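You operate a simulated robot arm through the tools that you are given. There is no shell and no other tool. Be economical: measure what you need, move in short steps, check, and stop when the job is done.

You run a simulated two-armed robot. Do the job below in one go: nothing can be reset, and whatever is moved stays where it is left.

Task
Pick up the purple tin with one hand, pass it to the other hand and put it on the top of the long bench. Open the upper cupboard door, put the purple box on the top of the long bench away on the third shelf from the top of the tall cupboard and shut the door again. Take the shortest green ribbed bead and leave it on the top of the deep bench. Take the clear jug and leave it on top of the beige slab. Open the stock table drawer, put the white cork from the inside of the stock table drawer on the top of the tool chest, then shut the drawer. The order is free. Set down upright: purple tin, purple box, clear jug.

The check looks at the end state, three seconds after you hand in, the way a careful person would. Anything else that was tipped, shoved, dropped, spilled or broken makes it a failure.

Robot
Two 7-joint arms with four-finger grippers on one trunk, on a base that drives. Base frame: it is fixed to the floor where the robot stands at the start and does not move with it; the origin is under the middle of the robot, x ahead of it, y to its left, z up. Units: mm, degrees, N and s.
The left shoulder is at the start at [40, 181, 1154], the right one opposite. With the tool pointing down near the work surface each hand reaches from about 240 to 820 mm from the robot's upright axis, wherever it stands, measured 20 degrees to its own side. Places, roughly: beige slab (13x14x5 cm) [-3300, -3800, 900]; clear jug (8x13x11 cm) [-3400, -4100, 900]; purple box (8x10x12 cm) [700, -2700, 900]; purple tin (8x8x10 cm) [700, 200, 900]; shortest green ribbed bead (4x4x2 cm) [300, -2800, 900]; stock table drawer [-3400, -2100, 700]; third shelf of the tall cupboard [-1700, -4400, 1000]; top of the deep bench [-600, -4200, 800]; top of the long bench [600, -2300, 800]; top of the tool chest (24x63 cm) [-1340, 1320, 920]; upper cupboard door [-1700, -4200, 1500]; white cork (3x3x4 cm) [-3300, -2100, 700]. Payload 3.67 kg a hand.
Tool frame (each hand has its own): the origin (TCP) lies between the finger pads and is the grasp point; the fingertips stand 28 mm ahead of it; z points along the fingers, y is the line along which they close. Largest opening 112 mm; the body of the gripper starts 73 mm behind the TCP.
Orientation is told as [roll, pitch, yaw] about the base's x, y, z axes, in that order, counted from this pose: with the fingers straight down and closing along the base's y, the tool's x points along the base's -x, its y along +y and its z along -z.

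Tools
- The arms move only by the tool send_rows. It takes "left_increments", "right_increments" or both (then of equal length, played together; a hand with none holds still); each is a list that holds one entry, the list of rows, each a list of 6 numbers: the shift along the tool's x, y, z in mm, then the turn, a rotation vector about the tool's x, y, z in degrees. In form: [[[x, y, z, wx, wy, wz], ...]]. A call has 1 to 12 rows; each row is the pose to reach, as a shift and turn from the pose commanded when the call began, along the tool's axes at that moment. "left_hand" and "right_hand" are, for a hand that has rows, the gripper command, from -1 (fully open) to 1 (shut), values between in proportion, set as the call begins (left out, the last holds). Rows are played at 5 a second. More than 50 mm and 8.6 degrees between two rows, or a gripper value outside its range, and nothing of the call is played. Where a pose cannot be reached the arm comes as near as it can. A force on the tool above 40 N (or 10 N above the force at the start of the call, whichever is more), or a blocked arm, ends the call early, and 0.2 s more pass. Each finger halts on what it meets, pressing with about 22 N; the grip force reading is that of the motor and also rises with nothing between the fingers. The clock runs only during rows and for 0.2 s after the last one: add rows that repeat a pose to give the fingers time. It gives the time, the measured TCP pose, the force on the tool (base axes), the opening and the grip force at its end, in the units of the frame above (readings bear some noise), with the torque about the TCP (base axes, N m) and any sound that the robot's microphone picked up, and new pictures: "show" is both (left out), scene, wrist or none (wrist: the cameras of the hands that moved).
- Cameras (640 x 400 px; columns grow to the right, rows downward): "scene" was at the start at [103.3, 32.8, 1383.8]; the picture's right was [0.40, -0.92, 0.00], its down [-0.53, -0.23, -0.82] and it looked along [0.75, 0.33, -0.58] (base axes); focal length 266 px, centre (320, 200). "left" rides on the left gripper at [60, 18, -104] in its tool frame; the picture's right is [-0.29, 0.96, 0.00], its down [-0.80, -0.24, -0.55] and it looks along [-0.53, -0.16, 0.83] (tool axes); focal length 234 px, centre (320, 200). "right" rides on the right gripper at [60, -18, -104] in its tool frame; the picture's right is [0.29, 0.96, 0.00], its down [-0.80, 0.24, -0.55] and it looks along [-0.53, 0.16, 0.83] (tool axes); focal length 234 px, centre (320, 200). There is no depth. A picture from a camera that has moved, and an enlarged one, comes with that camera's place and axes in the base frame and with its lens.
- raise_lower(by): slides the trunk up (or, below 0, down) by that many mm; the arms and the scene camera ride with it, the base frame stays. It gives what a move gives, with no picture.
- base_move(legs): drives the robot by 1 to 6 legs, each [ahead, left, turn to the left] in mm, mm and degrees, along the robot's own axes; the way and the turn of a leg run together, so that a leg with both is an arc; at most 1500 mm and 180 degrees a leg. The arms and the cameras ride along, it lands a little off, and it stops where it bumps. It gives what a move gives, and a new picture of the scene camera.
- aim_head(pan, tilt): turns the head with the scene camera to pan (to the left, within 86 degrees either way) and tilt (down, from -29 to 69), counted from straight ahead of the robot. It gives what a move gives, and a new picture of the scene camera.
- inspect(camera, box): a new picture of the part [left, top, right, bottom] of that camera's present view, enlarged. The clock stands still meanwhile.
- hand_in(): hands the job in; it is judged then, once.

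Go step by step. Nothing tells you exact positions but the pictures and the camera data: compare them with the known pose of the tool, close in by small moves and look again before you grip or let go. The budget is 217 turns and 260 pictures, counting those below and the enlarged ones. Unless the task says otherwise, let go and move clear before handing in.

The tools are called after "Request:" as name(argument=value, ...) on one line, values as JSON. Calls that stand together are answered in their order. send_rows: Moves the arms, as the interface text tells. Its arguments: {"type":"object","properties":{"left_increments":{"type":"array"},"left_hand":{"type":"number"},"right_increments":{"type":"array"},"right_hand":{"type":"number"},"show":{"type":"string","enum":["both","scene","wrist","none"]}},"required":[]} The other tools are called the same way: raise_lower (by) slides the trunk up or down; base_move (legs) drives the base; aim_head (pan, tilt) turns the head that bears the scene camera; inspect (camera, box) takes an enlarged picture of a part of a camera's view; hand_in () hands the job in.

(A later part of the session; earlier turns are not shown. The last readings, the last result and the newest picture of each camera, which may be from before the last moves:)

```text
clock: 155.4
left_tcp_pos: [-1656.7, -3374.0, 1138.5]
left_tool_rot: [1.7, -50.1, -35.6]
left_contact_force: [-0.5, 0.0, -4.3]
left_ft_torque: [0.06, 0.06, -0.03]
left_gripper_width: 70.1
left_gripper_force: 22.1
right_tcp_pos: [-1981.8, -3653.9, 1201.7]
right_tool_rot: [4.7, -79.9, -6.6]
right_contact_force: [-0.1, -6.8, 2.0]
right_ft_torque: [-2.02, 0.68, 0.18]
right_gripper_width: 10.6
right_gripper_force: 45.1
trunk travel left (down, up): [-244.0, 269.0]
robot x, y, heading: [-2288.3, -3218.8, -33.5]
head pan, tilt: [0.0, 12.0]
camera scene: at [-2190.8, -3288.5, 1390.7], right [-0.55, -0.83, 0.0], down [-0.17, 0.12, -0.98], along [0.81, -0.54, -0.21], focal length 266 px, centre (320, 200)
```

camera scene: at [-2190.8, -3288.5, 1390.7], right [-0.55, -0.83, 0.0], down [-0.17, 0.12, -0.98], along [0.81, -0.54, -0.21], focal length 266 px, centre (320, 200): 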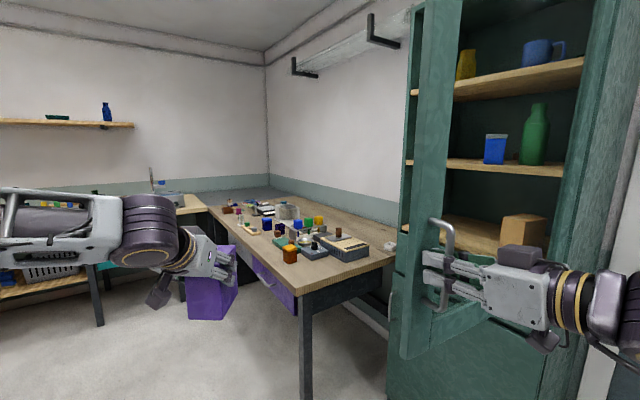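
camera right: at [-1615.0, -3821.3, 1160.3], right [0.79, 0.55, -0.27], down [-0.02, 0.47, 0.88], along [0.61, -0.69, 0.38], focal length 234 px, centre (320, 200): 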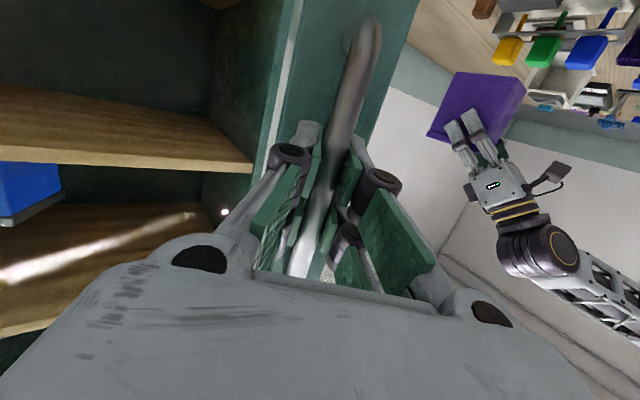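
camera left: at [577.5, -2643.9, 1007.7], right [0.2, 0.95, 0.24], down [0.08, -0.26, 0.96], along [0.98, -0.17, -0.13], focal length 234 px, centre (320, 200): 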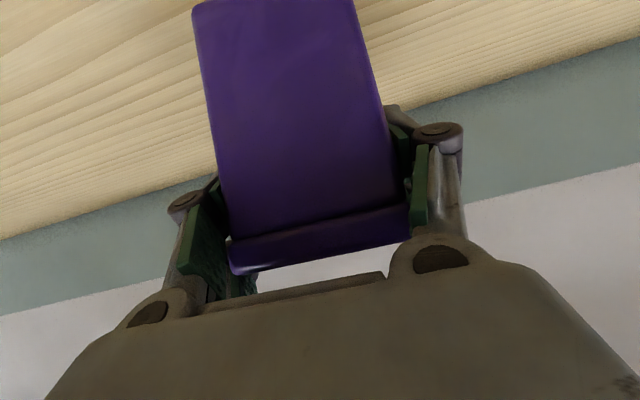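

The door stands about 87° open. I open the right hand and drive straight back off the handle.

Request:
send_rows(right_increments=[[[0, 0, 0, 0, 0, 0], [0, 0, 0, 0, 0, 0], [0, 0, 0, 0, 0, 0], [0, 0, 0, 0, 0, 0]]], right_hand=-0.5, show="none")

Request:
base_move(legs=[[-125, -90, 0]])

Request:
aim_head(pan=-50, tilt=35)

```text
clock: 156.4
left_tcp_pos: [-1656.2, -3373.7, 1139.0]
left_tool_rot: [1.5, -50.1, -35.7]
left_contact_force: [-0.4, -0.1, -4.0]
left_ft_torque: [0.02, 0.03, -0.02]
left_gripper_width: 70.2
left_gripper_force: 22.1
right_tcp_pos: [-1980.8, -3653.6, 1201.6]
right_tool_rot: [4.4, -79.8, -6.6]
right_contact_force: [-0.2, 0.8, -0.5]
right_ft_torque: [-0.04, -0.02, -0.05]
right_gripper_width: 84.0
right_gripper_force: 0.0
trunk travel left (down, up): [-244.0, 269.0]
robot x, y, heading: [-2285.5, -3227.0, -33.5]
head pan, tilt: [0.0, 12.0]
```

```text
clock: 157.8
left_tcp_pos: [-1809.4, -3378.0, 1138.9]
left_tool_rot: [1.6, -50.1, -35.6]
left_contact_force: [-0.1, 0.3, -3.6]
left_ft_torque: [0.05, 0.09, 0.01]
left_gripper_width: 69.9
left_gripper_force: 21.9
right_tcp_pos: [-2134.8, -3658.3, 1201.1]
right_tool_rot: [4.6, -79.9, -6.7]
right_contact_force: [0.0, 0.3, 0.0]
right_ft_torque: [0.03, -0.01, 0.03]
right_gripper_width: 83.7
right_gripper_force: 0.1
trunk travel left (down, up): [-244.0, 269.0]
robot x, y, heading: [-2439.9, -3226.8, -33.6]
head pan, tilt: [0.0, 12.0]
camera scene: at [-2343.7, -3292.8, 1390.7], right [-0.55, -0.83, 0.0], down [-0.17, 0.12, -0.98], along [0.81, -0.54, -0.21], focal length 266 px, centre (320, 200)
```

scene: 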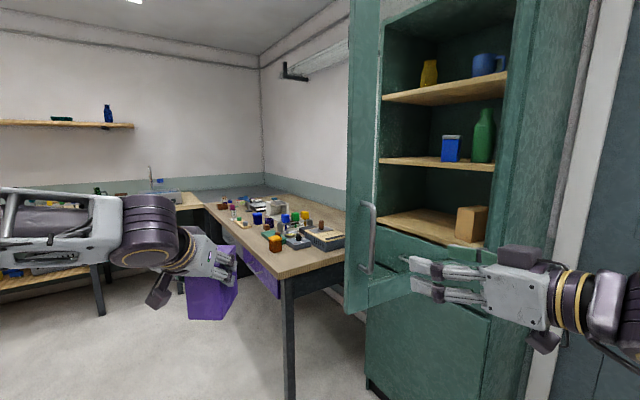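

```text
clock: 158.9
left_tcp_pos: [-1809.2, -3377.5, 1137.1]
left_tool_rot: [1.5, -50.1, -35.6]
left_contact_force: [-0.1, 1.2, -4.7]
left_ft_torque: [0.01, 0.03, 0.03]
left_gripper_width: 69.6
left_gripper_force: 21.8
right_tcp_pos: [-2135.8, -3659.5, 1201.2]
right_tool_rot: [4.6, -79.9, -6.6]
right_contact_force: [-0.9, -0.6, -0.5]
right_ft_torque: [0.02, -0.01, 0.0]
right_gripper_width: 84.1
right_gripper_force: 0.1
trunk travel left (down, up): [-244.0, 269.0]
robot x, y, heading: [-2444.6, -3234.0, -33.6]
head pan, tilt: [-50.0, 35.0]
camera scene: at [-2411.7, -3328.9, 1353.9], right [-0.99, -0.11, 0.0], down [-0.06, 0.57, -0.82], along [0.09, -0.81, -0.57], focal length 266 px, centre (320, 200)
```

scene: 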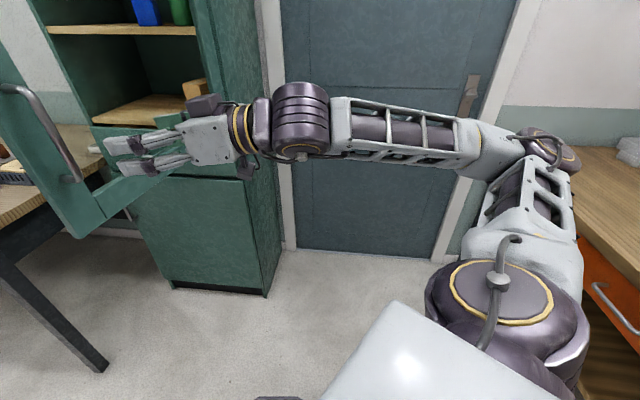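

The door is free and stands open. To get in front of the cupboard without touching it, I first tuck the right arm back at my right side, pointing down.

Request:
send_rows(right_increments=[[[6, -12, -36, 0, 6.7, 0], [13, -24, -72, 0, 13.3, 0], [19, -35, -108, 0, 20, 0], [25, -47, -144, 0, 26.7, 0], [32, -59, -180, 0, 33.3, 0], [38, -71, -216, 0, 40, 0], [44, -82, -252, 0, 46.7, 0], [51, -94, -288, 0, 53.3, 0], [57, -106, -324, 0, 60, 0], [63, -118, -360, 0, 66.7, 0], [70, -129, -396, 0, 73.3, 0], [76, -141, -432, 0, 80, 0]]], right_hand=-1, show="scene")

```text
clock: 161.8
left_tcp_pos: [-1809.1, -3377.7, 1136.9]
left_tool_rot: [1.5, -50.0, -35.5]
left_contact_force: [0.5, 0.6, -4.2]
left_ft_torque: [0.0, 0.04, -0.02]
left_gripper_width: 70.2
left_gripper_force: 22.7
right_tcp_pos: [-2468.5, -3678.3, 1233.2]
right_tool_rot: [-8.6, -16.6, -1.3]
right_contact_force: [-0.1, 0.7, 0.1]
right_ft_torque: [-0.04, -0.03, 0.01]
right_gripper_width: 111.8
right_gripper_force: 0.0
right hand out of reach, approached as far as the arm can: row 1, 8, 9, 10, 11, 12
trunk travel left (down, up): [-244.0, 269.0]
robot x, y, heading: [-2440.8, -3227.7, -33.4]
head pan, tilt: [-50.0, 35.0]
stopped in row 12 (right hand): the arm was blocked; the commanded pose is now the measured one
camera scene: at [-2411.1, -3328.4, 1353.8], right [-0.99, -0.11, 0.0], down [-0.06, 0.57, -0.82], along [0.09, -0.81, -0.57], focal length 266 px, centre (320, 200)
```

scene: 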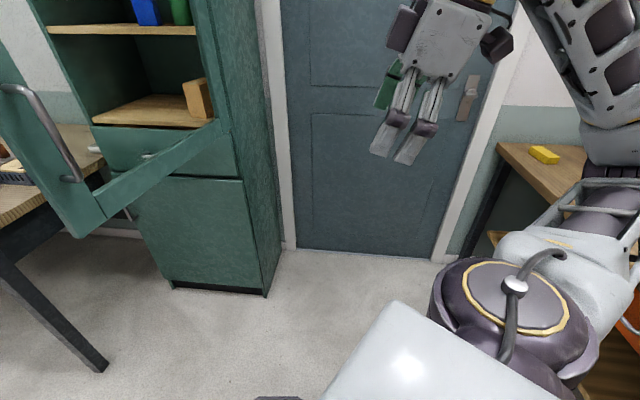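

The right hand is now tucked at my side. I drive round the open door to a spot in front of the cupboard, turning while well away from it.

Request:
base_move(legs=[[654, 643, 0], [0, 0, -76.5]])

Request:
aim_head(pan=0, tilt=15)

```text
clock: 170.2
left_tcp_pos: [-1545.6, -3704.9, 1138.8]
left_tool_rot: [1.5, -50.0, -112.1]
left_contact_force: [0.4, -0.2, -4.1]
left_ft_torque: [0.06, -0.04, 0.0]
left_gripper_width: 70.1
left_gripper_force: 21.9
right_tcp_pos: [-1990.2, -3130.9, 1231.8]
right_tool_rot: [-8.6, -16.5, -78.0]
right_contact_force: [0.8, 1.1, 0.2]
right_ft_torque: [-0.02, -0.02, 0.02]
right_gripper_width: 111.8
right_gripper_force: 0.0
trunk travel left (down, up): [-244.0, 269.0]
robot x, y, heading: [-1543.6, -3053.5, -110.3]
head pan, tilt: [-50.0, 35.0]
camera scene: at [-1632.6, -3106.6, 1353.8], right [-0.34, 0.94, 0.0], down [0.54, 0.19, -0.82], along [-0.77, -0.28, -0.57], focal length 266 px, centre (320, 200)
```

scene: 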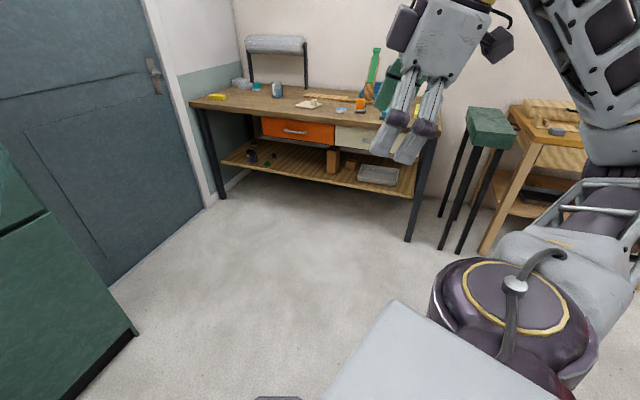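

```text
clock: 171.4
left_tcp_pos: [-1544.6, -3704.5, 1136.6]
left_tool_rot: [1.5, -50.1, -112.2]
left_contact_force: [0.1, 0.8, -3.7]
left_ft_torque: [0.07, -0.03, 0.02]
left_gripper_width: 69.9
left_gripper_force: 22.1
right_tcp_pos: [-1991.9, -3130.7, 1232.9]
right_tool_rot: [-8.6, -16.7, -77.8]
right_contact_force: [-0.2, 0.0, 0.1]
right_ft_torque: [0.0, -0.03, 0.0]
right_gripper_width: 111.8
right_gripper_force: 0.0
trunk travel left (down, up): [-244.0, 269.0]
robot x, y, heading: [-1541.4, -3053.8, -110.2]
head pan, tilt: [0.0, 15.0]
camera scene: at [-1582.1, -3164.4, 1385.8], right [-0.94, 0.35, 0.0], down [0.09, 0.24, -0.97], along [-0.33, -0.91, -0.26], focal length 266 px, centre (320, 200)
```

scene: 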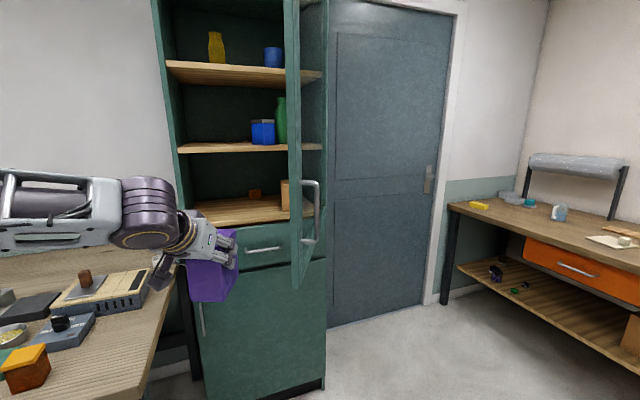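

The door is still open and the third shelf's left half is free (shelf top z≈1047). I move in part way, then square and raise the box.

Request:
base_move(legs=[[300, 109, 0]])

Request:
send_rows(left_increments=[[[-8, 0, -6, -4, 0, -3.3], [-16, 0, -13, -8, 0, -6.7], [-24, 0, -20, -12, 0, -10], [-33, 0, -28, -16.5, 0, -13.9], [-33, 0, -28, -16.5, 0, -13.9]]])

```text
clock: 173.5
left_tcp_pos: [-1547.4, -4024.8, 1137.2]
left_tool_rot: [1.6, -50.1, -112.2]
left_contact_force: [-0.2, 0.2, -4.1]
left_ft_torque: [0.07, -0.02, 0.0]
left_gripper_width: 69.8
left_gripper_force: 22.1
right_tcp_pos: [-1993.0, -3453.4, 1231.3]
right_tool_rot: [-8.6, -16.6, -77.9]
right_contact_force: [0.4, -0.2, 0.4]
right_ft_torque: [0.04, 0.0, 0.01]
right_gripper_width: 112.0
right_gripper_force: 0.0
trunk travel left (down, up): [-244.0, 269.0]
robot x, y, heading: [-1547.9, -3376.1, -110.1]
head pan, tilt: [0.0, 15.0]
camera scene: at [-1583.7, -3485.6, 1385.8], right [-0.94, 0.34, 0.0], down [0.09, 0.24, -0.97], along [-0.33, -0.91, -0.26], focal length 266 px, centre (320, 200)
```

scene: 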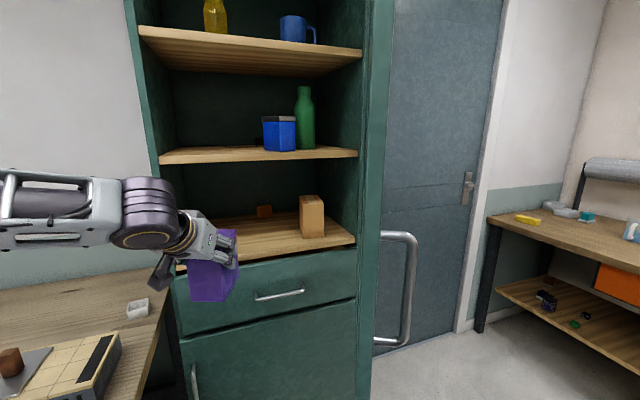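

```text
clock: 174.7
left_tcp_pos: [-1545.8, -4024.8, 1180.5]
left_tool_rot: [1.2, -50.4, -90.2]
left_contact_force: [0.1, -0.6, -3.7]
left_ft_torque: [0.1, 0.03, -0.06]
left_gripper_width: 69.4
left_gripper_force: 22.2
right_tcp_pos: [-1991.8, -3452.5, 1232.2]
right_tool_rot: [-8.6, -16.6, -78.0]
right_contact_force: [1.3, 0.4, 0.8]
right_ft_torque: [0.04, 0.04, -0.02]
right_gripper_width: 112.0
right_gripper_force: 0.0
trunk travel left (down, up): [-244.0, 269.0]
robot x, y, heading: [-1546.8, -3374.2, -110.3]
head pan, tilt: [0.0, 15.0]
camera scene: at [-1582.8, -3485.8, 1385.8], right [-0.94, 0.34, 0.0], down [0.09, 0.24, -0.97], along [-0.33, -0.91, -0.26], focal length 266 px, centre (320, 200)
camera left: at [-1530.5, -3906.9, 1201.4], right [0.96, -0.17, 0.23], down [-0.25, -0.08, 0.96], along [-0.15, -0.98, -0.12], focal length 234 px, centre (320, 200)
```

scene: 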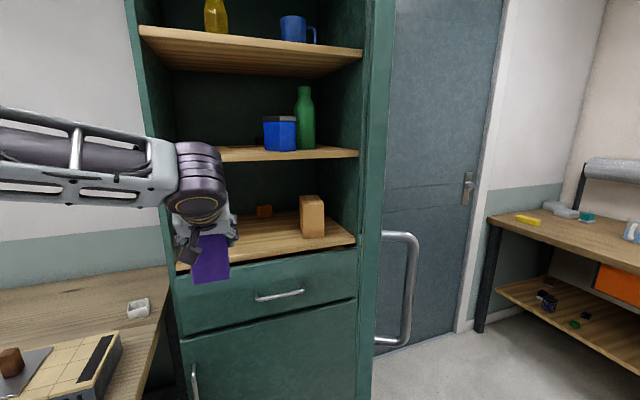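
left: 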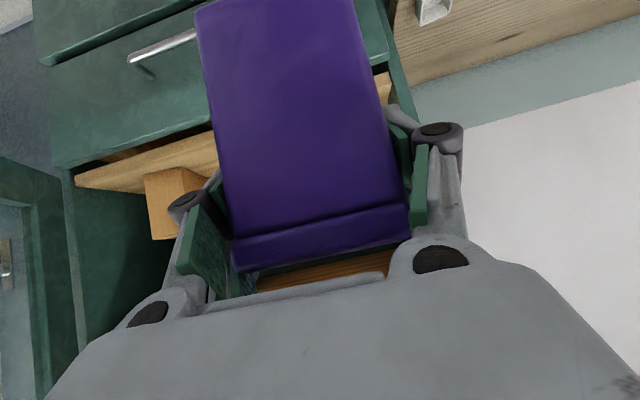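

I lower the box to just above shelf height, then move the base in the rest of the way.

Request:
send_rows(left_increments=[[[13, 0, 11, 0, 0, 0], [26, 0, 22, 0, 0, 0], [26, 0, 22, 0, 0, 0]]], show="none")

Request:
base_move(legs=[[98, 36, 0]])

Request:
inspect(camera="left", box=[0, 0, 640, 400])

```text
clock: 175.5
left_tcp_pos: [-1546.8, -4024.0, 1146.6]
left_tool_rot: [1.3, -50.4, -90.4]
left_contact_force: [-0.2, 0.6, -3.5]
left_ft_torque: [0.09, 0.03, -0.04]
left_gripper_width: 70.2
left_gripper_force: 21.9
right_tcp_pos: [-1992.6, -3451.4, 1232.0]
right_tool_rot: [-8.6, -16.7, -77.9]
right_contact_force: [-0.6, 0.2, -0.1]
right_ft_torque: [-0.03, 0.01, -0.03]
right_gripper_width: 112.1
right_gripper_force: 0.0
trunk travel left (down, up): [-244.0, 269.0]
robot x, y, heading: [-1551.0, -3377.1, -110.1]
head pan, tilt: [0.0, 15.0]
```

```text
clock: 176.7
left_tcp_pos: [-1547.1, -4129.5, 1146.2]
left_tool_rot: [1.3, -50.4, -90.5]
left_contact_force: [0.5, -0.9, -3.6]
left_ft_torque: [0.07, 0.0, 0.02]
left_gripper_width: 69.9
left_gripper_force: 22.0
right_tcp_pos: [-1992.1, -3556.5, 1232.8]
right_tool_rot: [-8.7, -16.6, -77.9]
right_contact_force: [-1.3, -1.1, 0.5]
right_ft_torque: [0.04, -0.01, -0.01]
right_gripper_width: 112.0
right_gripper_force: 0.1
trunk travel left (down, up): [-244.0, 269.0]
robot x, y, heading: [-1546.9, -3482.5, -110.4]
head pan, tilt: [0.0, 15.0]
camera scene: at [-1583.4, -3590.1, 1385.8], right [-0.94, 0.35, 0.0], down [0.09, 0.24, -0.97], along [-0.33, -0.91, -0.26], focal length 266 px, centre (320, 200)
```

scene: 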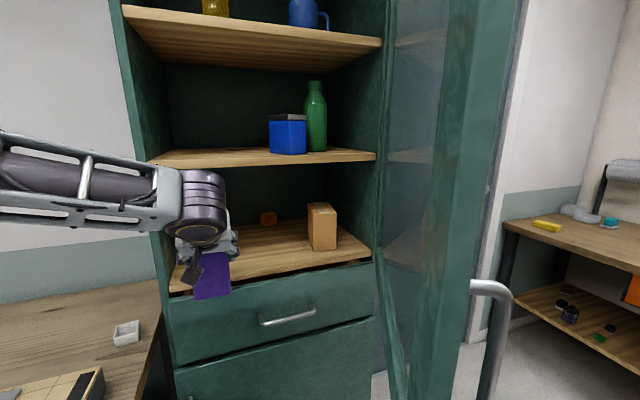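

```text
1.00 times, centred on (320, 200) of left (not enlarged: the box is as wide or as high as the picture)
camera zoom: at [-1530.5, -4011.8, 1167.2], right [0.96, -0.17, 0.24], down [-0.25, -0.08, 0.96], along [-0.15, -0.98, -0.12], focal length 234 px, centre (320, 200)
```

zoom: 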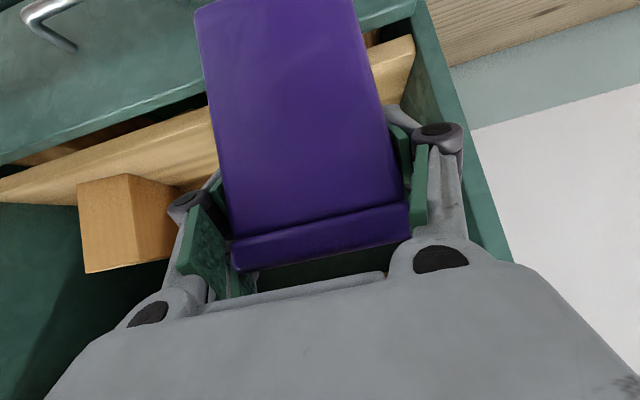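

There is about 35 mm of clearance on the left. I raise 12 mm and slide the box straight in.

Request:
send_rows(left_increments=[[[-9, 0, -8, 0, 0, 0], [-33, 0, 20, 0, 0, 0], [-57, 0, 49, 0, 0, 0], [-80, 0, 77, 0, 0, 0], [-104, 0, 106, 0, 0, 0], [-104, 0, 106, 0, 0, 0]]])

```text
clock: 178.1
left_tcp_pos: [-1545.0, -4275.4, 1160.8]
left_tool_rot: [1.3, -50.5, -90.4]
left_contact_force: [0.5, 0.6, -3.8]
left_ft_torque: [0.05, -0.02, -0.02]
left_gripper_width: 69.9
left_gripper_force: 21.9
right_tcp_pos: [-1991.7, -3554.7, 1232.2]
right_tool_rot: [-8.7, -16.7, -78.0]
right_contact_force: [-1.1, 0.1, -0.4]
right_ft_torque: [-0.06, 0.02, 0.0]
right_gripper_width: 112.0
right_gripper_force: 0.2
trunk travel left (down, up): [-244.0, 269.0]
robot x, y, heading: [-1543.1, -3481.6, -110.4]
head pan, tilt: [0.0, 15.0]
camera scene: at [-1583.2, -3588.1, 1386.0], right [-0.94, 0.35, 0.0], down [0.09, 0.24, -0.97], along [-0.33, -0.91, -0.26], focal length 266 px, centre (320, 200)
camera left: at [-1528.9, -4158.2, 1180.9], right [0.96, -0.17, 0.24], down [-0.25, -0.08, 0.96], along [-0.15, -0.98, -0.12], focal length 234 px, centre (320, 200)
```

scene: 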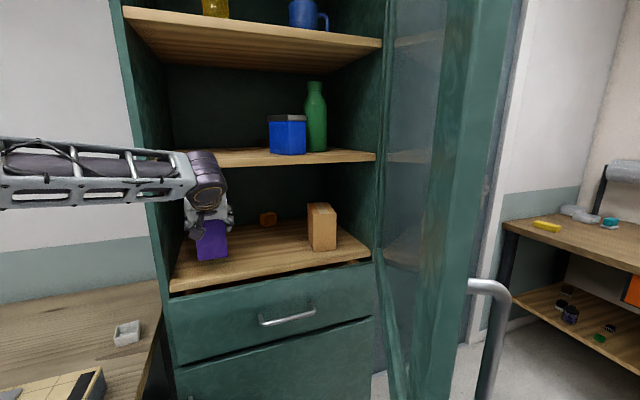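
left: 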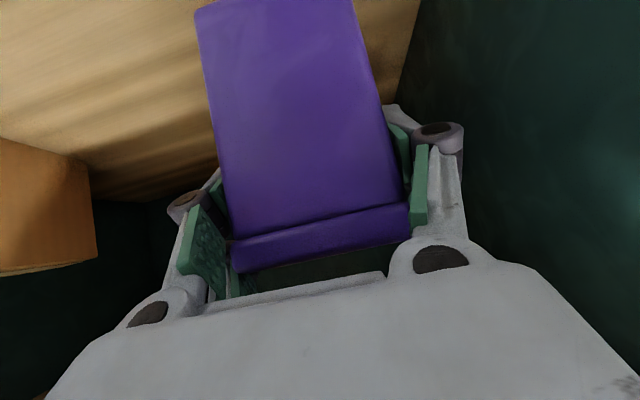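

The box is well inside. I lower until it touches.

Request:
send_rows(left_increments=[[[9, 0, 8, 0, 0, 0], [16, 0, 13, 0, 0, 0], [21, 0, 17, 0, 0, 0], [24.5, 0, 20.5, 0, 0, 0], [24.5, 0, 20.5, 0, 0, 0]]], show="none")

```text
clock: 179.3
left_tcp_pos: [-1544.6, -4278.0, 1126.1]
left_tool_rot: [1.2, -50.4, -90.6]
left_contact_force: [0.1, 0.0, -3.9]
left_ft_torque: [0.03, 0.0, 0.03]
left_gripper_width: 69.8
left_gripper_force: 22.3
right_tcp_pos: [-1993.1, -3555.4, 1231.3]
right_tool_rot: [-8.6, -16.7, -77.9]
right_contact_force: [0.4, 0.0, 1.0]
right_ft_torque: [0.01, 0.01, 0.0]
right_gripper_width: 111.9
right_gripper_force: 0.0
trunk travel left (down, up): [-244.0, 269.0]
robot x, y, heading: [-1549.5, -3480.1, -110.2]
head pan, tilt: [0.0, 15.0]
```

Request:
send_rows(left_increments=[[[3, 0, 2.6, 0, 0, 0], [6, 0, 5.2, 0, 0, 0], [9, 0, 7.7, 0, 0, 0], [12, 0, 10.2, 0, 0, 0], [15, 0, 12.8, 0, 0, 0], [15, 0, 12.8, 0, 0, 0]]], show="wrist")

```text
clock: 180.5
left_tcp_pos: [-1544.5, -4279.2, 1120.3]
left_tool_rot: [0.6, -51.4, -89.9]
left_contact_force: [1.7, 6.2, 13.0]
left_ft_torque: [1.18, 0.47, -0.28]
left_gripper_width: 70.1
left_gripper_force: 22.1
right_tcp_pos: [-1991.9, -3555.6, 1232.3]
right_tool_rot: [-8.6, -16.6, -77.9]
right_contact_force: [0.7, -1.2, 0.3]
right_ft_torque: [0.06, -0.01, -0.01]
right_gripper_width: 111.9
right_gripper_force: 0.0
trunk travel left (down, up): [-244.0, 269.0]
robot x, y, heading: [-1546.7, -3480.8, -110.1]
head pan, tilt: [0.0, 15.0]
stopped in row 6 (left hand): the force on the tool passed its limit at 43 N (the readings are from after the stop); the commanded pose is now the measured one
camera left: at [-1528.5, -4161.1, 1138.0], right [0.96, -0.17, 0.23], down [-0.25, -0.07, 0.97], along [-0.15, -0.98, -0.1], focal length 234 px, centre (320, 200)
```

left: 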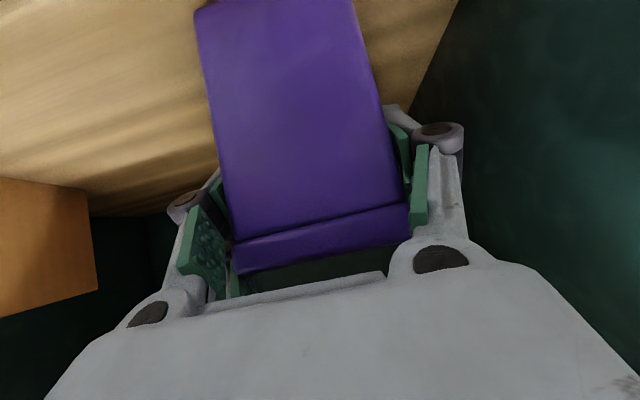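

Touched down. I open the left hand.

Request:
send_rows(left_increments=[[[0, 0, 0, 0, 0, 0], [0, 0, 0, 0, 0, 0], [0, 0, 0, 0, 0, 0]]], left_hand=-0.7, show="wrist")

```text
clock: 181.3
left_tcp_pos: [-1544.7, -4278.9, 1116.0]
left_tool_rot: [0.7, -51.2, -90.2]
left_contact_force: [0.1, 0.1, -0.5]
left_ft_torque: [-0.01, 0.02, 0.0]
left_gripper_width: 95.4
left_gripper_force: 0.1
right_tcp_pos: [-1991.7, -3556.7, 1233.2]
right_tool_rot: [-8.6, -16.7, -77.9]
right_contact_force: [0.0, 0.0, -1.5]
right_ft_torque: [0.0, 0.01, 0.0]
right_gripper_width: 112.1
right_gripper_force: 0.0
trunk travel left (down, up): [-244.0, 269.0]
robot x, y, heading: [-1547.8, -3481.3, -109.9]
head pan, tilt: [0.0, 15.0]
camera left: at [-1528.1, -4162.0, 1135.0], right [0.96, -0.17, 0.23], down [-0.25, -0.07, 0.97], along [-0.15, -0.98, -0.11], focal length 234 px, centre (320, 200)
```

left: 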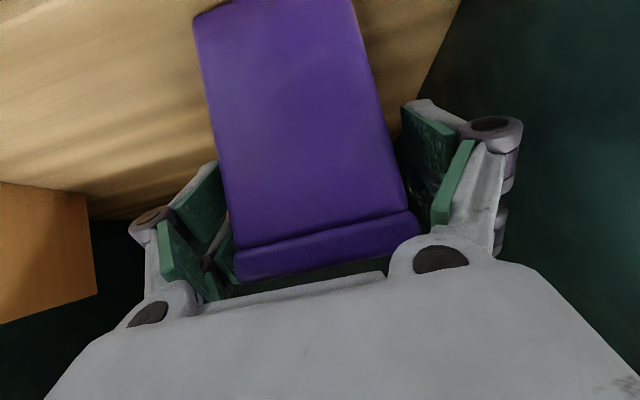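

Request:
send_rows(left_increments=[[[13, 0, -15, 0, 0, 0], [35, 0, -42, 0, 0, 0], [60, 0, -75, 0, 0, 0], [85, 0, -108, 0, 0, 0], [105, 0, -140, 0, 0, 0], [125, 0, -172, 0, 0, 0]]])

```text
clock: 182.7
left_tcp_pos: [-1546.2, -4065.7, 1128.2]
left_tool_rot: [0.9, -51.4, -90.1]
left_contact_force: [0.7, 0.3, 0.1]
left_ft_torque: [0.0, 0.02, 0.03]
left_gripper_width: 95.4
left_gripper_force: 0.1
right_tcp_pos: [-1992.3, -3553.8, 1232.7]
right_tool_rot: [-8.6, -16.7, -78.0]
right_contact_force: [-0.4, 0.8, -0.4]
right_ft_torque: [-0.02, -0.02, 0.01]
right_gripper_width: 112.0
right_gripper_force: 0.0
trunk travel left (down, up): [-244.0, 269.0]
robot x, y, heading: [-1546.0, -3480.4, -110.1]
head pan, tilt: [0.0, 15.0]
camera scene: at [-1583.2, -3587.6, 1386.0], right [-0.94, 0.35, 0.0], down [0.09, 0.24, -0.97], along [-0.33, -0.91, -0.26], focal length 266 px, centre (320, 200)
camera left: at [-1530.9, -3947.7, 1146.3], right [0.96, -0.17, 0.23], down [-0.25, -0.07, 0.97], along [-0.15, -0.98, -0.11], focal length 234 px, centre (320, 200)
```

scene: 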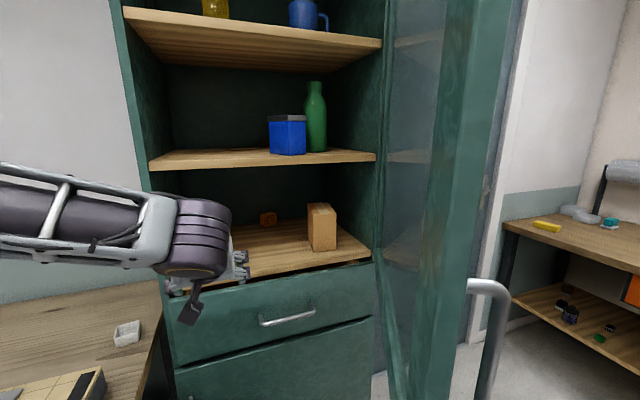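
left: 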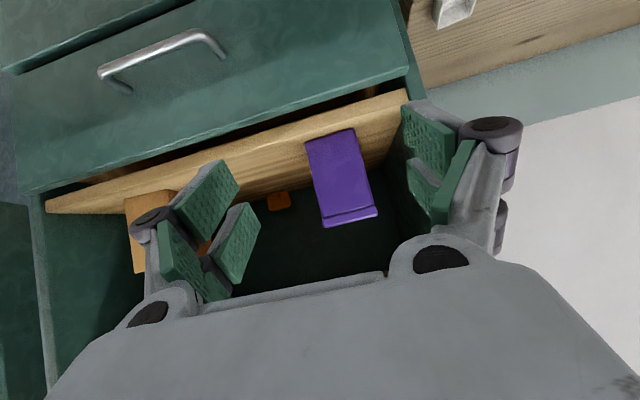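

The box stands on the third shelf. Now to shut the door I retrace my path: pull the left hand in, back away, turn, and come round to the door's outer side.

Request:
send_rows(left_increments=[[[-26, 0, -33, 0, 0, 0], [-40, 0, -70, 0, 0, 0], [-50, 0, -105, 0, 0, 0]]], show="none")

Request:
base_move(legs=[[-401, -146, 0], [0, 0, 76.5], [-654, -643, 0]])

```text
clock: 183.5
left_tcp_pos: [-1550.1, -4016.0, 1231.3]
left_tool_rot: [0.9, -51.2, -90.3]
left_contact_force: [-0.2, -0.2, 0.3]
left_ft_torque: [-0.01, 0.0, 0.02]
left_gripper_width: 95.4
left_gripper_force: 0.1
right_tcp_pos: [-1992.3, -3555.3, 1231.8]
right_tool_rot: [-8.6, -16.6, -77.9]
right_contact_force: [0.2, 0.5, -0.8]
right_ft_torque: [-0.01, 0.02, 0.02]
right_gripper_width: 111.9
right_gripper_force: 0.0
trunk travel left (down, up): [-244.0, 269.0]
robot x, y, heading: [-1543.8, -3478.7, -110.2]
head pan, tilt: [0.0, 15.0]
```

```text
clock: 194.2
left_tcp_pos: [-1920.7, -3353.2, 1230.1]
left_tool_rot: [1.0, -51.1, -13.1]
left_contact_force: [0.1, 0.3, -0.7]
left_ft_torque: [-0.03, 0.0, 0.01]
left_gripper_width: 95.5
left_gripper_force: 0.0
right_tcp_pos: [-2470.7, -3682.6, 1231.5]
right_tool_rot: [-8.6, -16.7, -1.1]
right_contact_force: [-0.8, -0.2, 0.1]
right_ft_torque: [-0.03, 0.01, -0.01]
right_gripper_width: 112.2
right_gripper_force: 0.0
trunk travel left (down, up): [-244.0, 269.0]
robot x, y, heading: [-2447.0, -3232.7, -33.3]
head pan, tilt: [0.0, 15.0]
camera scene: at [-2346.5, -3295.4, 1385.9], right [-0.55, -0.84, 0.0], down [-0.22, 0.14, -0.97], along [0.81, -0.53, -0.26], focal length 266 px, centre (320, 200)
```

scene: 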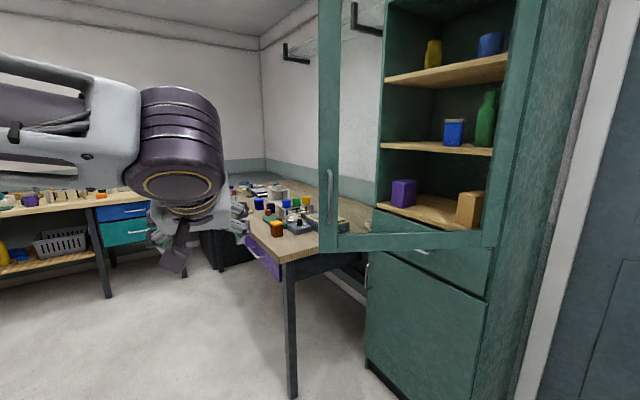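

The box sits upright on the third shelf, left of the brown one. The door has swung to about 50° open meanwhile (perhaps brushed by my arm). I go to the matching spot outside it.

Request:
base_move(legs=[[559, 447, 0], [0, 0, -39]])

Request:
send_rows(right_increments=[[[-31, 4.5, 12, -0.77, -6.3, 0.54], [-62, 9, 24, -1.5, -12.6, 1.1], [-93, 13.5, 36, -2.3, -19, 1.6], [-124, 18, 48, -3.1, -25.3, 2.2], [-155, 22.5, 60, -3.8, -31.6, 2.7], [-186, 27, 72, -4.6, -37.9, 3.2], [-217, 31.5, 84, -5.4, -44.2, 3.8], [-248, 36, 96, -6.1, -50.6, 4.3], [-279, 40.5, 108, -6.9, -56.9, 4.9], [-309, 45, 120, -7.65, -63.2, 5.4], [-309, 45, 120, -7.65, -63.2, 5.4]]], right_hand=-1)

```text
clock: 200.1
left_tcp_pos: [-1402.0, -3585.5, 1231.7]
left_tool_rot: [0.9, -51.1, -52.1]
left_contact_force: [-0.6, -0.2, 0.2]
left_ft_torque: [-0.02, 0.0, -0.01]
left_gripper_width: 95.1
left_gripper_force: 0.0
right_tcp_pos: [-2036.8, -3497.9, 1232.2]
right_tool_rot: [-8.6, -16.7, -39.7]
right_contact_force: [-0.7, 0.6, 0.3]
right_ft_torque: [0.01, 0.02, 0.02]
right_gripper_width: 112.1
right_gripper_force: 0.0
trunk travel left (down, up): [-244.0, 269.0]
robot x, y, heading: [-1732.5, -3164.1, -72.1]
head pan, tilt: [0.0, 15.0]
camera scene: at [-1695.6, -3273.3, 1385.9], right [-0.95, -0.31, 0.0], down [-0.08, 0.25, -0.97], along [0.3, -0.92, -0.26], focal length 266 px, centre (320, 200)
```

scene: 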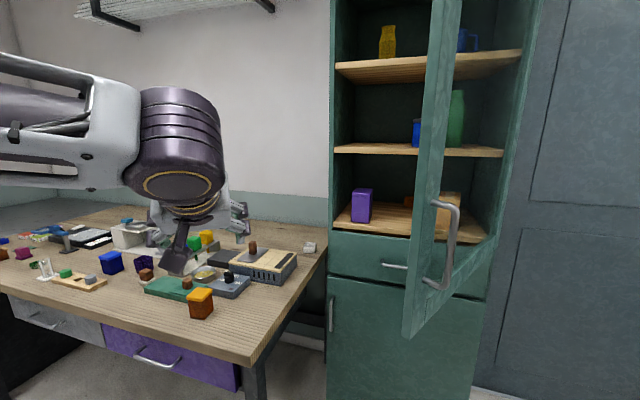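

```text
clock: 202.5
left_tcp_pos: [-1404.0, -3586.5, 1232.1]
left_tool_rot: [0.9, -51.3, -52.1]
left_contact_force: [-0.5, 0.7, -0.2]
left_ft_torque: [-0.01, 0.01, 0.02]
left_gripper_width: 95.0
left_gripper_force: 0.0
right_tcp_pos: [-1765.1, -3692.2, 1202.8]
right_tool_rot: [2.6, -80.2, -42.7]
right_contact_force: [0.0, -0.2, 0.8]
right_ft_torque: [0.0, -0.01, -0.03]
right_gripper_width: 111.9
right_gripper_force: 0.0
right hand out of reach, approached as far as the arm can: row 7, 8, 9, 10, 11
trunk travel left (down, up): [-244.0, 269.0]
robot x, y, heading: [-1730.8, -3162.6, -72.2]
head pan, tilt: [0.0, 15.0]
camera scene: at [-1695.9, -3272.5, 1386.0], right [-0.95, -0.31, 0.0], down [-0.08, 0.25, -0.97], along [0.3, -0.92, -0.26], focal length 266 px, centre (320, 200)
camera right: at [-1863.3, -3632.1, 1160.8], right [0.58, 0.77, -0.28], down [-0.16, 0.44, 0.88], along [0.8, -0.47, 0.38], focal length 234 px, centre (320, 200)
```

scene: 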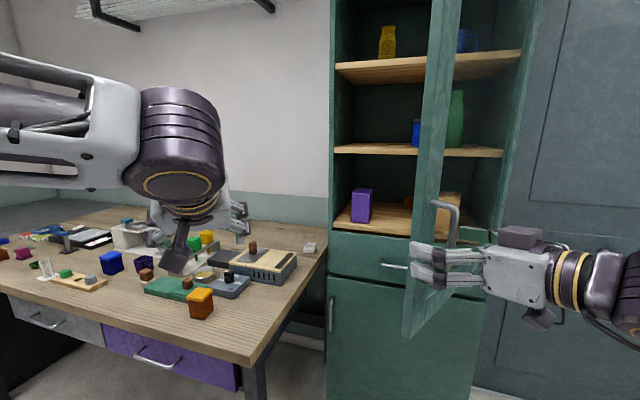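
right: 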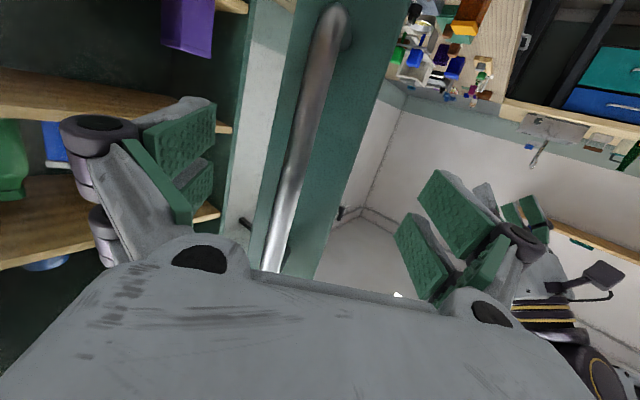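

The handle bar already lies between the right fingers, about 12 mm off-centre. I shift over and grip it.

Request:
send_rows(right_increments=[[[0, -11, 0, 0, 0, 0], [0, -11, 0, 0, 0, 0]]], right_hand=-1, show="none")

Request:
send_rows(right_increments=[[[0, 0, 0, 0, 0, 0], [0, 0, 0, 0, 0, 0], [0, 0, 0, 0, 0, 0], [0, 0, 0, 0, 0, 0], [0, 0, 0, 0, 0, 0]]], right_hand=1, show="wrist")

```text
clock: 203.1
left_tcp_pos: [-1403.3, -3585.2, 1231.0]
left_tool_rot: [0.9, -51.3, -51.9]
left_contact_force: [0.2, 0.1, 0.5]
left_ft_torque: [-0.05, -0.01, -0.01]
left_gripper_width: 95.0
left_gripper_force: 0.1
right_tcp_pos: [-1770.7, -3700.9, 1203.3]
right_tool_rot: [2.4, -80.1, -42.6]
right_contact_force: [0.3, -1.3, 0.5]
right_ft_torque: [0.0, 0.0, 0.03]
right_gripper_width: 111.9
right_gripper_force: 0.1
trunk travel left (down, up): [-244.0, 269.0]
robot x, y, heading: [-1730.2, -3161.5, -72.0]
head pan, tilt: [0.0, 15.0]
```

```text
clock: 204.3
left_tcp_pos: [-1404.2, -3588.2, 1231.3]
left_tool_rot: [0.9, -51.2, -51.9]
left_contact_force: [-0.9, 0.1, -0.5]
left_ft_torque: [-0.06, 0.01, 0.01]
left_gripper_width: 95.5
left_gripper_force: 0.0
right_tcp_pos: [-1772.5, -3702.4, 1203.0]
right_tool_rot: [1.8, -80.2, -42.0]
right_contact_force: [-0.6, -2.8, 5.5]
right_ft_torque: [-0.12, 1.41, -0.12]
right_gripper_width: 11.2
right_gripper_force: 45.0
trunk travel left (down, up): [-244.0, 269.0]
robot x, y, heading: [-1732.9, -3161.3, -72.1]
head pan, tilt: [0.0, 15.0]
camera right: at [-1871.3, -3642.2, 1161.5], right [0.58, 0.76, -0.28], down [-0.16, 0.44, 0.88], along [0.8, -0.47, 0.38], focal length 234 px, centre (320, 200)
```

right: 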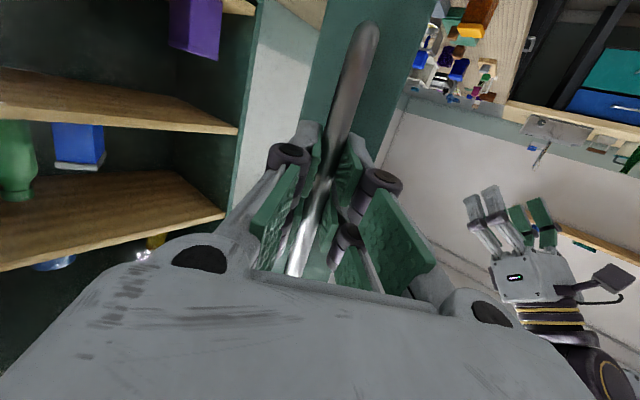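

Gripped (door about 61° open). I swing the base back about the hinge to close it, 20° first.

Request:
base_move(legs=[[203, 317, -20]])

```text
clock: 206.7
left_tcp_pos: [-1228.9, -3831.8, 1231.5]
left_tool_rot: [0.9, -51.1, -72.2]
left_contact_force: [-0.4, 0.0, 0.4]
left_ft_torque: [0.0, 0.01, 0.03]
left_gripper_width: 95.0
left_gripper_force: 0.0
right_tcp_pos: [-1613.7, -3814.2, 1203.3]
right_tool_rot: [2.1, -80.2, -62.3]
right_contact_force: [-3.4, -3.5, 10.1]
right_ft_torque: [-1.26, 0.41, -0.15]
right_gripper_width: 11.0
right_gripper_force: 45.2
trunk travel left (down, up): [-244.0, 269.0]
robot x, y, heading: [-1392.1, -3322.9, -92.3]
head pan, tilt: [0.0, 15.0]
camera scene: at [-1394.4, -3436.2, 1385.9], right [-1.0, 0.04, 0.0], down [0.01, 0.26, -0.97], along [-0.04, -0.97, -0.26], focal length 266 px, centre (320, 200)
```

scene: 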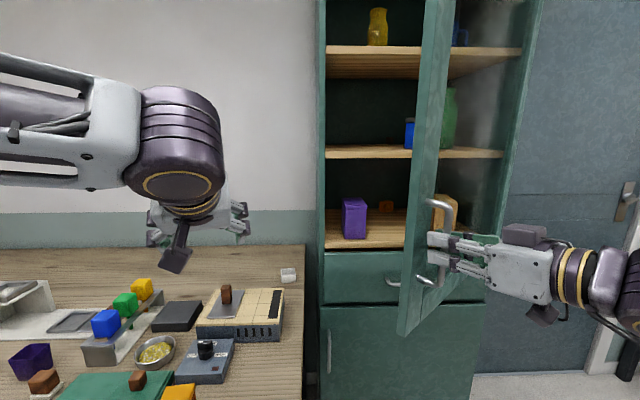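

Request:
base_move(legs=[[108, 170, -11]])

```text
clock: 208.3
left_tcp_pos: [-1175.2, -3983.8, 1230.2]
left_tool_rot: [0.8, -51.3, -83.0]
left_contact_force: [-1.7, -0.2, 0.2]
left_ft_torque: [-0.04, -0.04, -0.01]
left_gripper_width: 95.2
left_gripper_force: 0.1
right_tcp_pos: [-1548.3, -3892.1, 1203.1]
right_tool_rot: [1.8, -80.1, -73.0]
right_contact_force: [8.1, 5.9, -5.2]
right_ft_torque: [-1.29, 0.35, -0.01]
right_gripper_width: 11.2
right_gripper_force: 45.2
trunk travel left (down, up): [-244.0, 269.0]
robot x, y, heading: [-1238.1, -3452.0, -103.1]
head pan, tilt: [0.0, 15.0]
camera scene: at [-1261.2, -3563.7, 1385.9], right [-0.97, 0.23, 0.0], down [0.06, 0.25, -0.97], along [-0.22, -0.94, -0.26], focal length 266 px, centre (320, 200)
```

scene: 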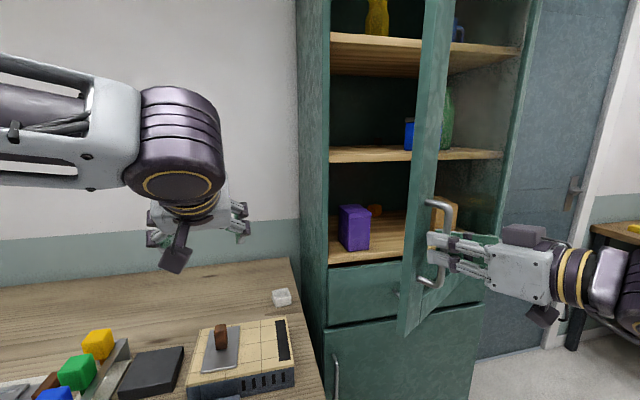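

Now the arm pushes the door the remaining 30° along its arc.

Request:
send_rows(right_increments=[[[-4.1, 5.9, 23.5, 1.8, 0, 0.3], [-8.1, 10.7, 46.9, 3.5, 0, 0.6], [-12.2, 14.5, 70.4, 5.3, 0, 0.9], [-16.3, 17.2, 94, 7.1, 0, 1.2], [-20.5, 18.9, 117.8, 8.9, 0, 1.5], [-24.6, 19.5, 141.6, 10.6, 0, 1.9], [-28.8, 19.1, 165.4, 12.4, 0, 2.2], [-33, 17.6, 189.2, 14.2, 0, 2.5], [-37.1, 15.1, 212.7, 15.9, 0, 2.8], [-41.2, 11.5, 236.3, 17.7, 0, 3.1], [-45.3, 6.9, 259.6, 19.5, 0, 3.4], [-49.4, 1.2, 282.9, 21.2, 0, 3.7]]], show="scene")

```text
clock: 210.9
left_tcp_pos: [-1176.7, -3980.1, 1232.9]
left_tool_rot: [0.8, -51.4, -83.1]
left_contact_force: [0.4, -0.6, 0.0]
left_ft_torque: [0.01, -0.01, 0.01]
left_gripper_width: 95.2
left_gripper_force: 0.1
right_tcp_pos: [-1455.5, -4160.0, 1202.3]
right_tool_rot: [1.8, -79.9, -94.6]
right_contact_force: [1.5, 21.2, -4.6]
right_ft_torque: [0.79, 0.95, -0.02]
right_gripper_width: 10.9
right_gripper_force: 45.0
trunk travel left (down, up): [-244.0, 269.0]
robot x, y, heading: [-1238.5, -3452.6, -103.4]
head pan, tilt: [0.0, 15.0]
camera scene: at [-1262.2, -3559.9, 1386.2], right [-0.97, 0.23, 0.0], down [0.06, 0.25, -0.97], along [-0.22, -0.94, -0.26], focal length 266 px, centre (320, 200)
```

scene: 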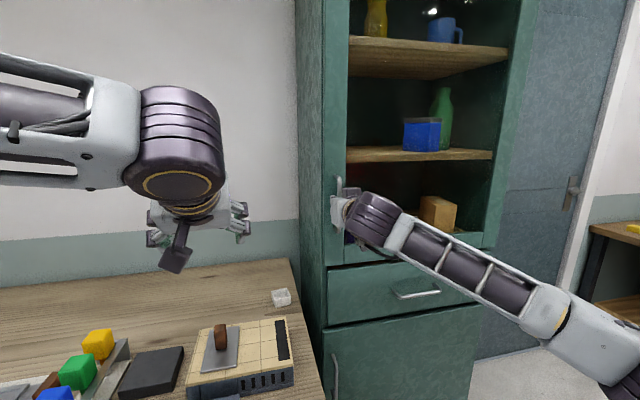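

Nearly shut, with 21 N of resistance. I push a few mm more to be sure it is seated.

Request:
send_rows(right_increments=[[[-1, 0, 4, 0, 0, 0], [-1.5, 0, 8, 0, 0, 0], [-2, 0, 11, 0, 0, 0], [-2, 0, 11, 0, 0, 0]]], show="wrist")

```text
clock: 211.7
left_tcp_pos: [-1176.4, -3981.1, 1232.1]
left_tool_rot: [1.1, -51.3, -83.3]
left_contact_force: [-1.0, -0.2, 0.4]
left_ft_torque: [0.0, 0.0, 0.02]
left_gripper_width: 95.2
left_gripper_force: 0.1
right_tcp_pos: [-1456.7, -4168.9, 1205.6]
right_tool_rot: [1.3, -80.3, -94.1]
right_contact_force: [0.4, 19.8, 1.7]
right_ft_torque: [0.71, 0.79, 0.01]
right_gripper_width: 10.8
right_gripper_force: 44.8
trunk travel left (down, up): [-244.0, 269.0]
robot x, y, heading: [-1238.2, -3448.2, -103.5]
head pan, tilt: [0.0, 15.0]
stopped in row 4 (right hand): the force on the tool passed its limit at 41 N (the readings are from after the stop); the commanded pose is now the measured one
camera right: at [-1470.5, -4055.2, 1163.9], right [0.96, 0.0, -0.28], down [0.26, 0.4, 0.88], along [0.12, -0.92, 0.38], focal length 234 px, centre (320, 200)
```

right: 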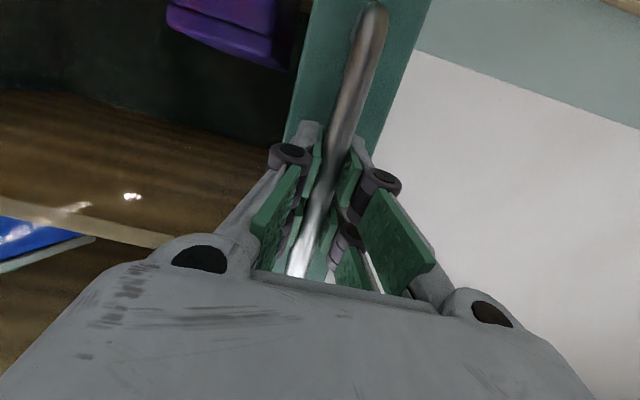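

The hand is back exactly at its first grip point, and the door stops firm: shut. I release and retreat.

Request:
send_rows(right_increments=[[[0, 0, -2, 0, 0, 0], [0, 0, -2, 0, 0, 0], [0, 0, -2, 0, 0, 0]]], right_hand=-0.6, show="none")

Request:
send_rows(right_increments=[[[8, 0, -40, 0, 0, 0], [16, 0, -85, 0, 0, 0], [24, 0, -130, 0, 0, 0], [32, 0, -175, 0, 0, 0], [40, 0, -220, 0, 0, 0]]], show="scene")

```text
clock: 212.5
left_tcp_pos: [-1176.9, -3984.1, 1230.5]
left_tool_rot: [1.0, -51.3, -83.3]
left_contact_force: [0.2, 0.2, 0.9]
left_ft_torque: [0.0, -0.02, -0.01]
left_gripper_width: 95.0
left_gripper_force: 0.0
right_tcp_pos: [-1456.5, -4173.0, 1202.1]
right_tool_rot: [1.7, -79.9, -94.4]
right_contact_force: [-0.2, 0.7, 0.0]
right_ft_torque: [0.01, 0.02, 0.02]
right_gripper_width: 89.4
right_gripper_force: 0.1
trunk travel left (down, up): [-244.0, 269.0]
robot x, y, heading: [-1238.3, -3449.7, -103.4]
head pan, tilt: [0.0, 15.0]
```

```text
clock: 213.7
left_tcp_pos: [-1176.8, -3982.7, 1232.3]
left_tool_rot: [1.0, -51.3, -83.2]
left_contact_force: [-0.8, -0.3, 0.2]
left_ft_torque: [0.03, -0.01, -0.01]
left_gripper_width: 95.5
left_gripper_force: 0.0
right_tcp_pos: [-1445.7, -3948.1, 1202.5]
right_tool_rot: [1.8, -80.0, -94.7]
right_contact_force: [0.2, 0.5, 0.0]
right_ft_torque: [0.01, 0.04, -0.02]
right_gripper_width: 89.8
right_gripper_force: 0.1
trunk travel left (down, up): [-244.0, 269.0]
robot x, y, heading: [-1240.2, -3449.9, -103.4]
head pan, tilt: [0.0, 15.0]
camera scene: at [-1262.6, -3563.0, 1386.0], right [-0.97, 0.23, 0.0], down [0.06, 0.25, -0.97], along [-0.22, -0.94, -0.26], focal length 266 px, centre (320, 200)
```

scene: 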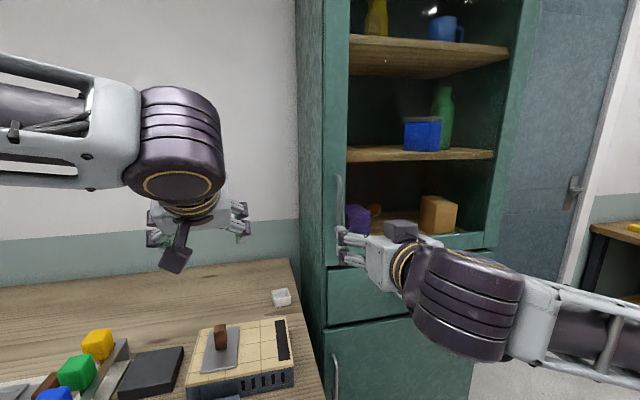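

The door is shut with the box inside. I back away and bring both hands back to pointing down.

Request:
base_move(legs=[[-320, -76, 0]])

Request:
send_rows(left_increments=[[[5, 0, 0, 0, 5.1, 0], [10, 0, 0, 0, 10.2, 0], [15, 0, 0, 0, 15.4, 0], [20, 0, 0, 0, 20.5, 0], [25, 0, 0, 0, 25.6, 0], [30, 0, 0, 0, 30.7, 0], [35, 0, 0, 0, 35.8, 0], [40, 0, 0, 0, 41, 0], [45, 0, 0, 0, 46, 0], [50, 0, 0, 0, 51.2, 0], [50, 0, 0, 0, 51.2, 0]]], right_increments=[[[0, -3, -5, 0, 8, 0], [0, -6, -10, 0, 16, 0], [0, -9, -15, 0, 24, 0], [0, -12, -20, 0, 32, 0], [0, -15, -25, 0, 40, 0], [0, -18, -30, 0, 48, 0], [0, -21, -35, 0, 56, 0], [0, -24, -40, 0, 64, 0], [0, -27, -45, 0, 72, 0], [0, -30, -50, 0, 80, 0], [0, -30, -50, 0, 80, 0]]], left_hand=-1, right_hand=-1, show="none")

```text
clock: 215.9
left_tcp_pos: [-1175.4, -3654.3, 1230.4]
left_tool_rot: [0.9, -51.3, -82.9]
left_contact_force: [-0.7, -0.1, 0.5]
left_ft_torque: [-0.02, 0.0, -0.04]
left_gripper_width: 95.3
left_gripper_force: 0.0
right_tcp_pos: [-1445.3, -3619.9, 1202.2]
right_tool_rot: [1.7, -80.0, -94.3]
right_contact_force: [-0.1, -1.3, 0.2]
right_ft_torque: [-0.01, 0.01, 0.0]
right_gripper_width: 89.7
right_gripper_force: 0.1
trunk travel left (down, up): [-244.0, 269.0]
robot x, y, heading: [-1241.3, -3125.5, -102.9]
head pan, tilt: [0.0, 15.0]
camera scene: at [-1264.3, -3234.9, 1385.9], right [-0.97, 0.22, 0.0], down [0.06, 0.25, -0.97], along [-0.22, -0.94, -0.26], focal length 266 px, centre (320, 200)
```

scene: 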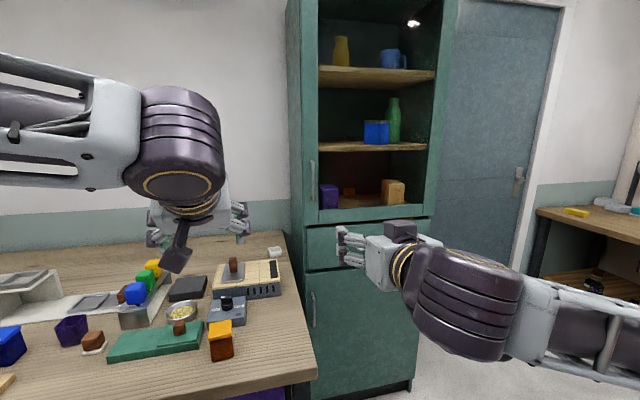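

```text
clock: 218.3
left_tcp_pos: [-1179.9, -3623.7, 1191.1]
left_tool_rot: [0.6, 0.0, -82.2]
left_contact_force: [-1.3, 0.2, 0.2]
left_ft_torque: [-0.02, 0.0, 0.0]
left_gripper_width: 111.9
left_gripper_force: 0.0
right_tcp_pos: [-1474.1, -3570.3, 1210.9]
right_tool_rot: [0.4, 0.1, -92.4]
right_contact_force: [-0.1, 1.4, -0.1]
right_ft_torque: [-0.01, 0.0, 0.04]
right_gripper_width: 112.1
right_gripper_force: 0.0
trunk travel left (down, up): [-244.0, 269.0]
robot x, y, heading: [-1237.6, -3123.8, -103.2]
head pan, tilt: [0.0, 15.0]
```

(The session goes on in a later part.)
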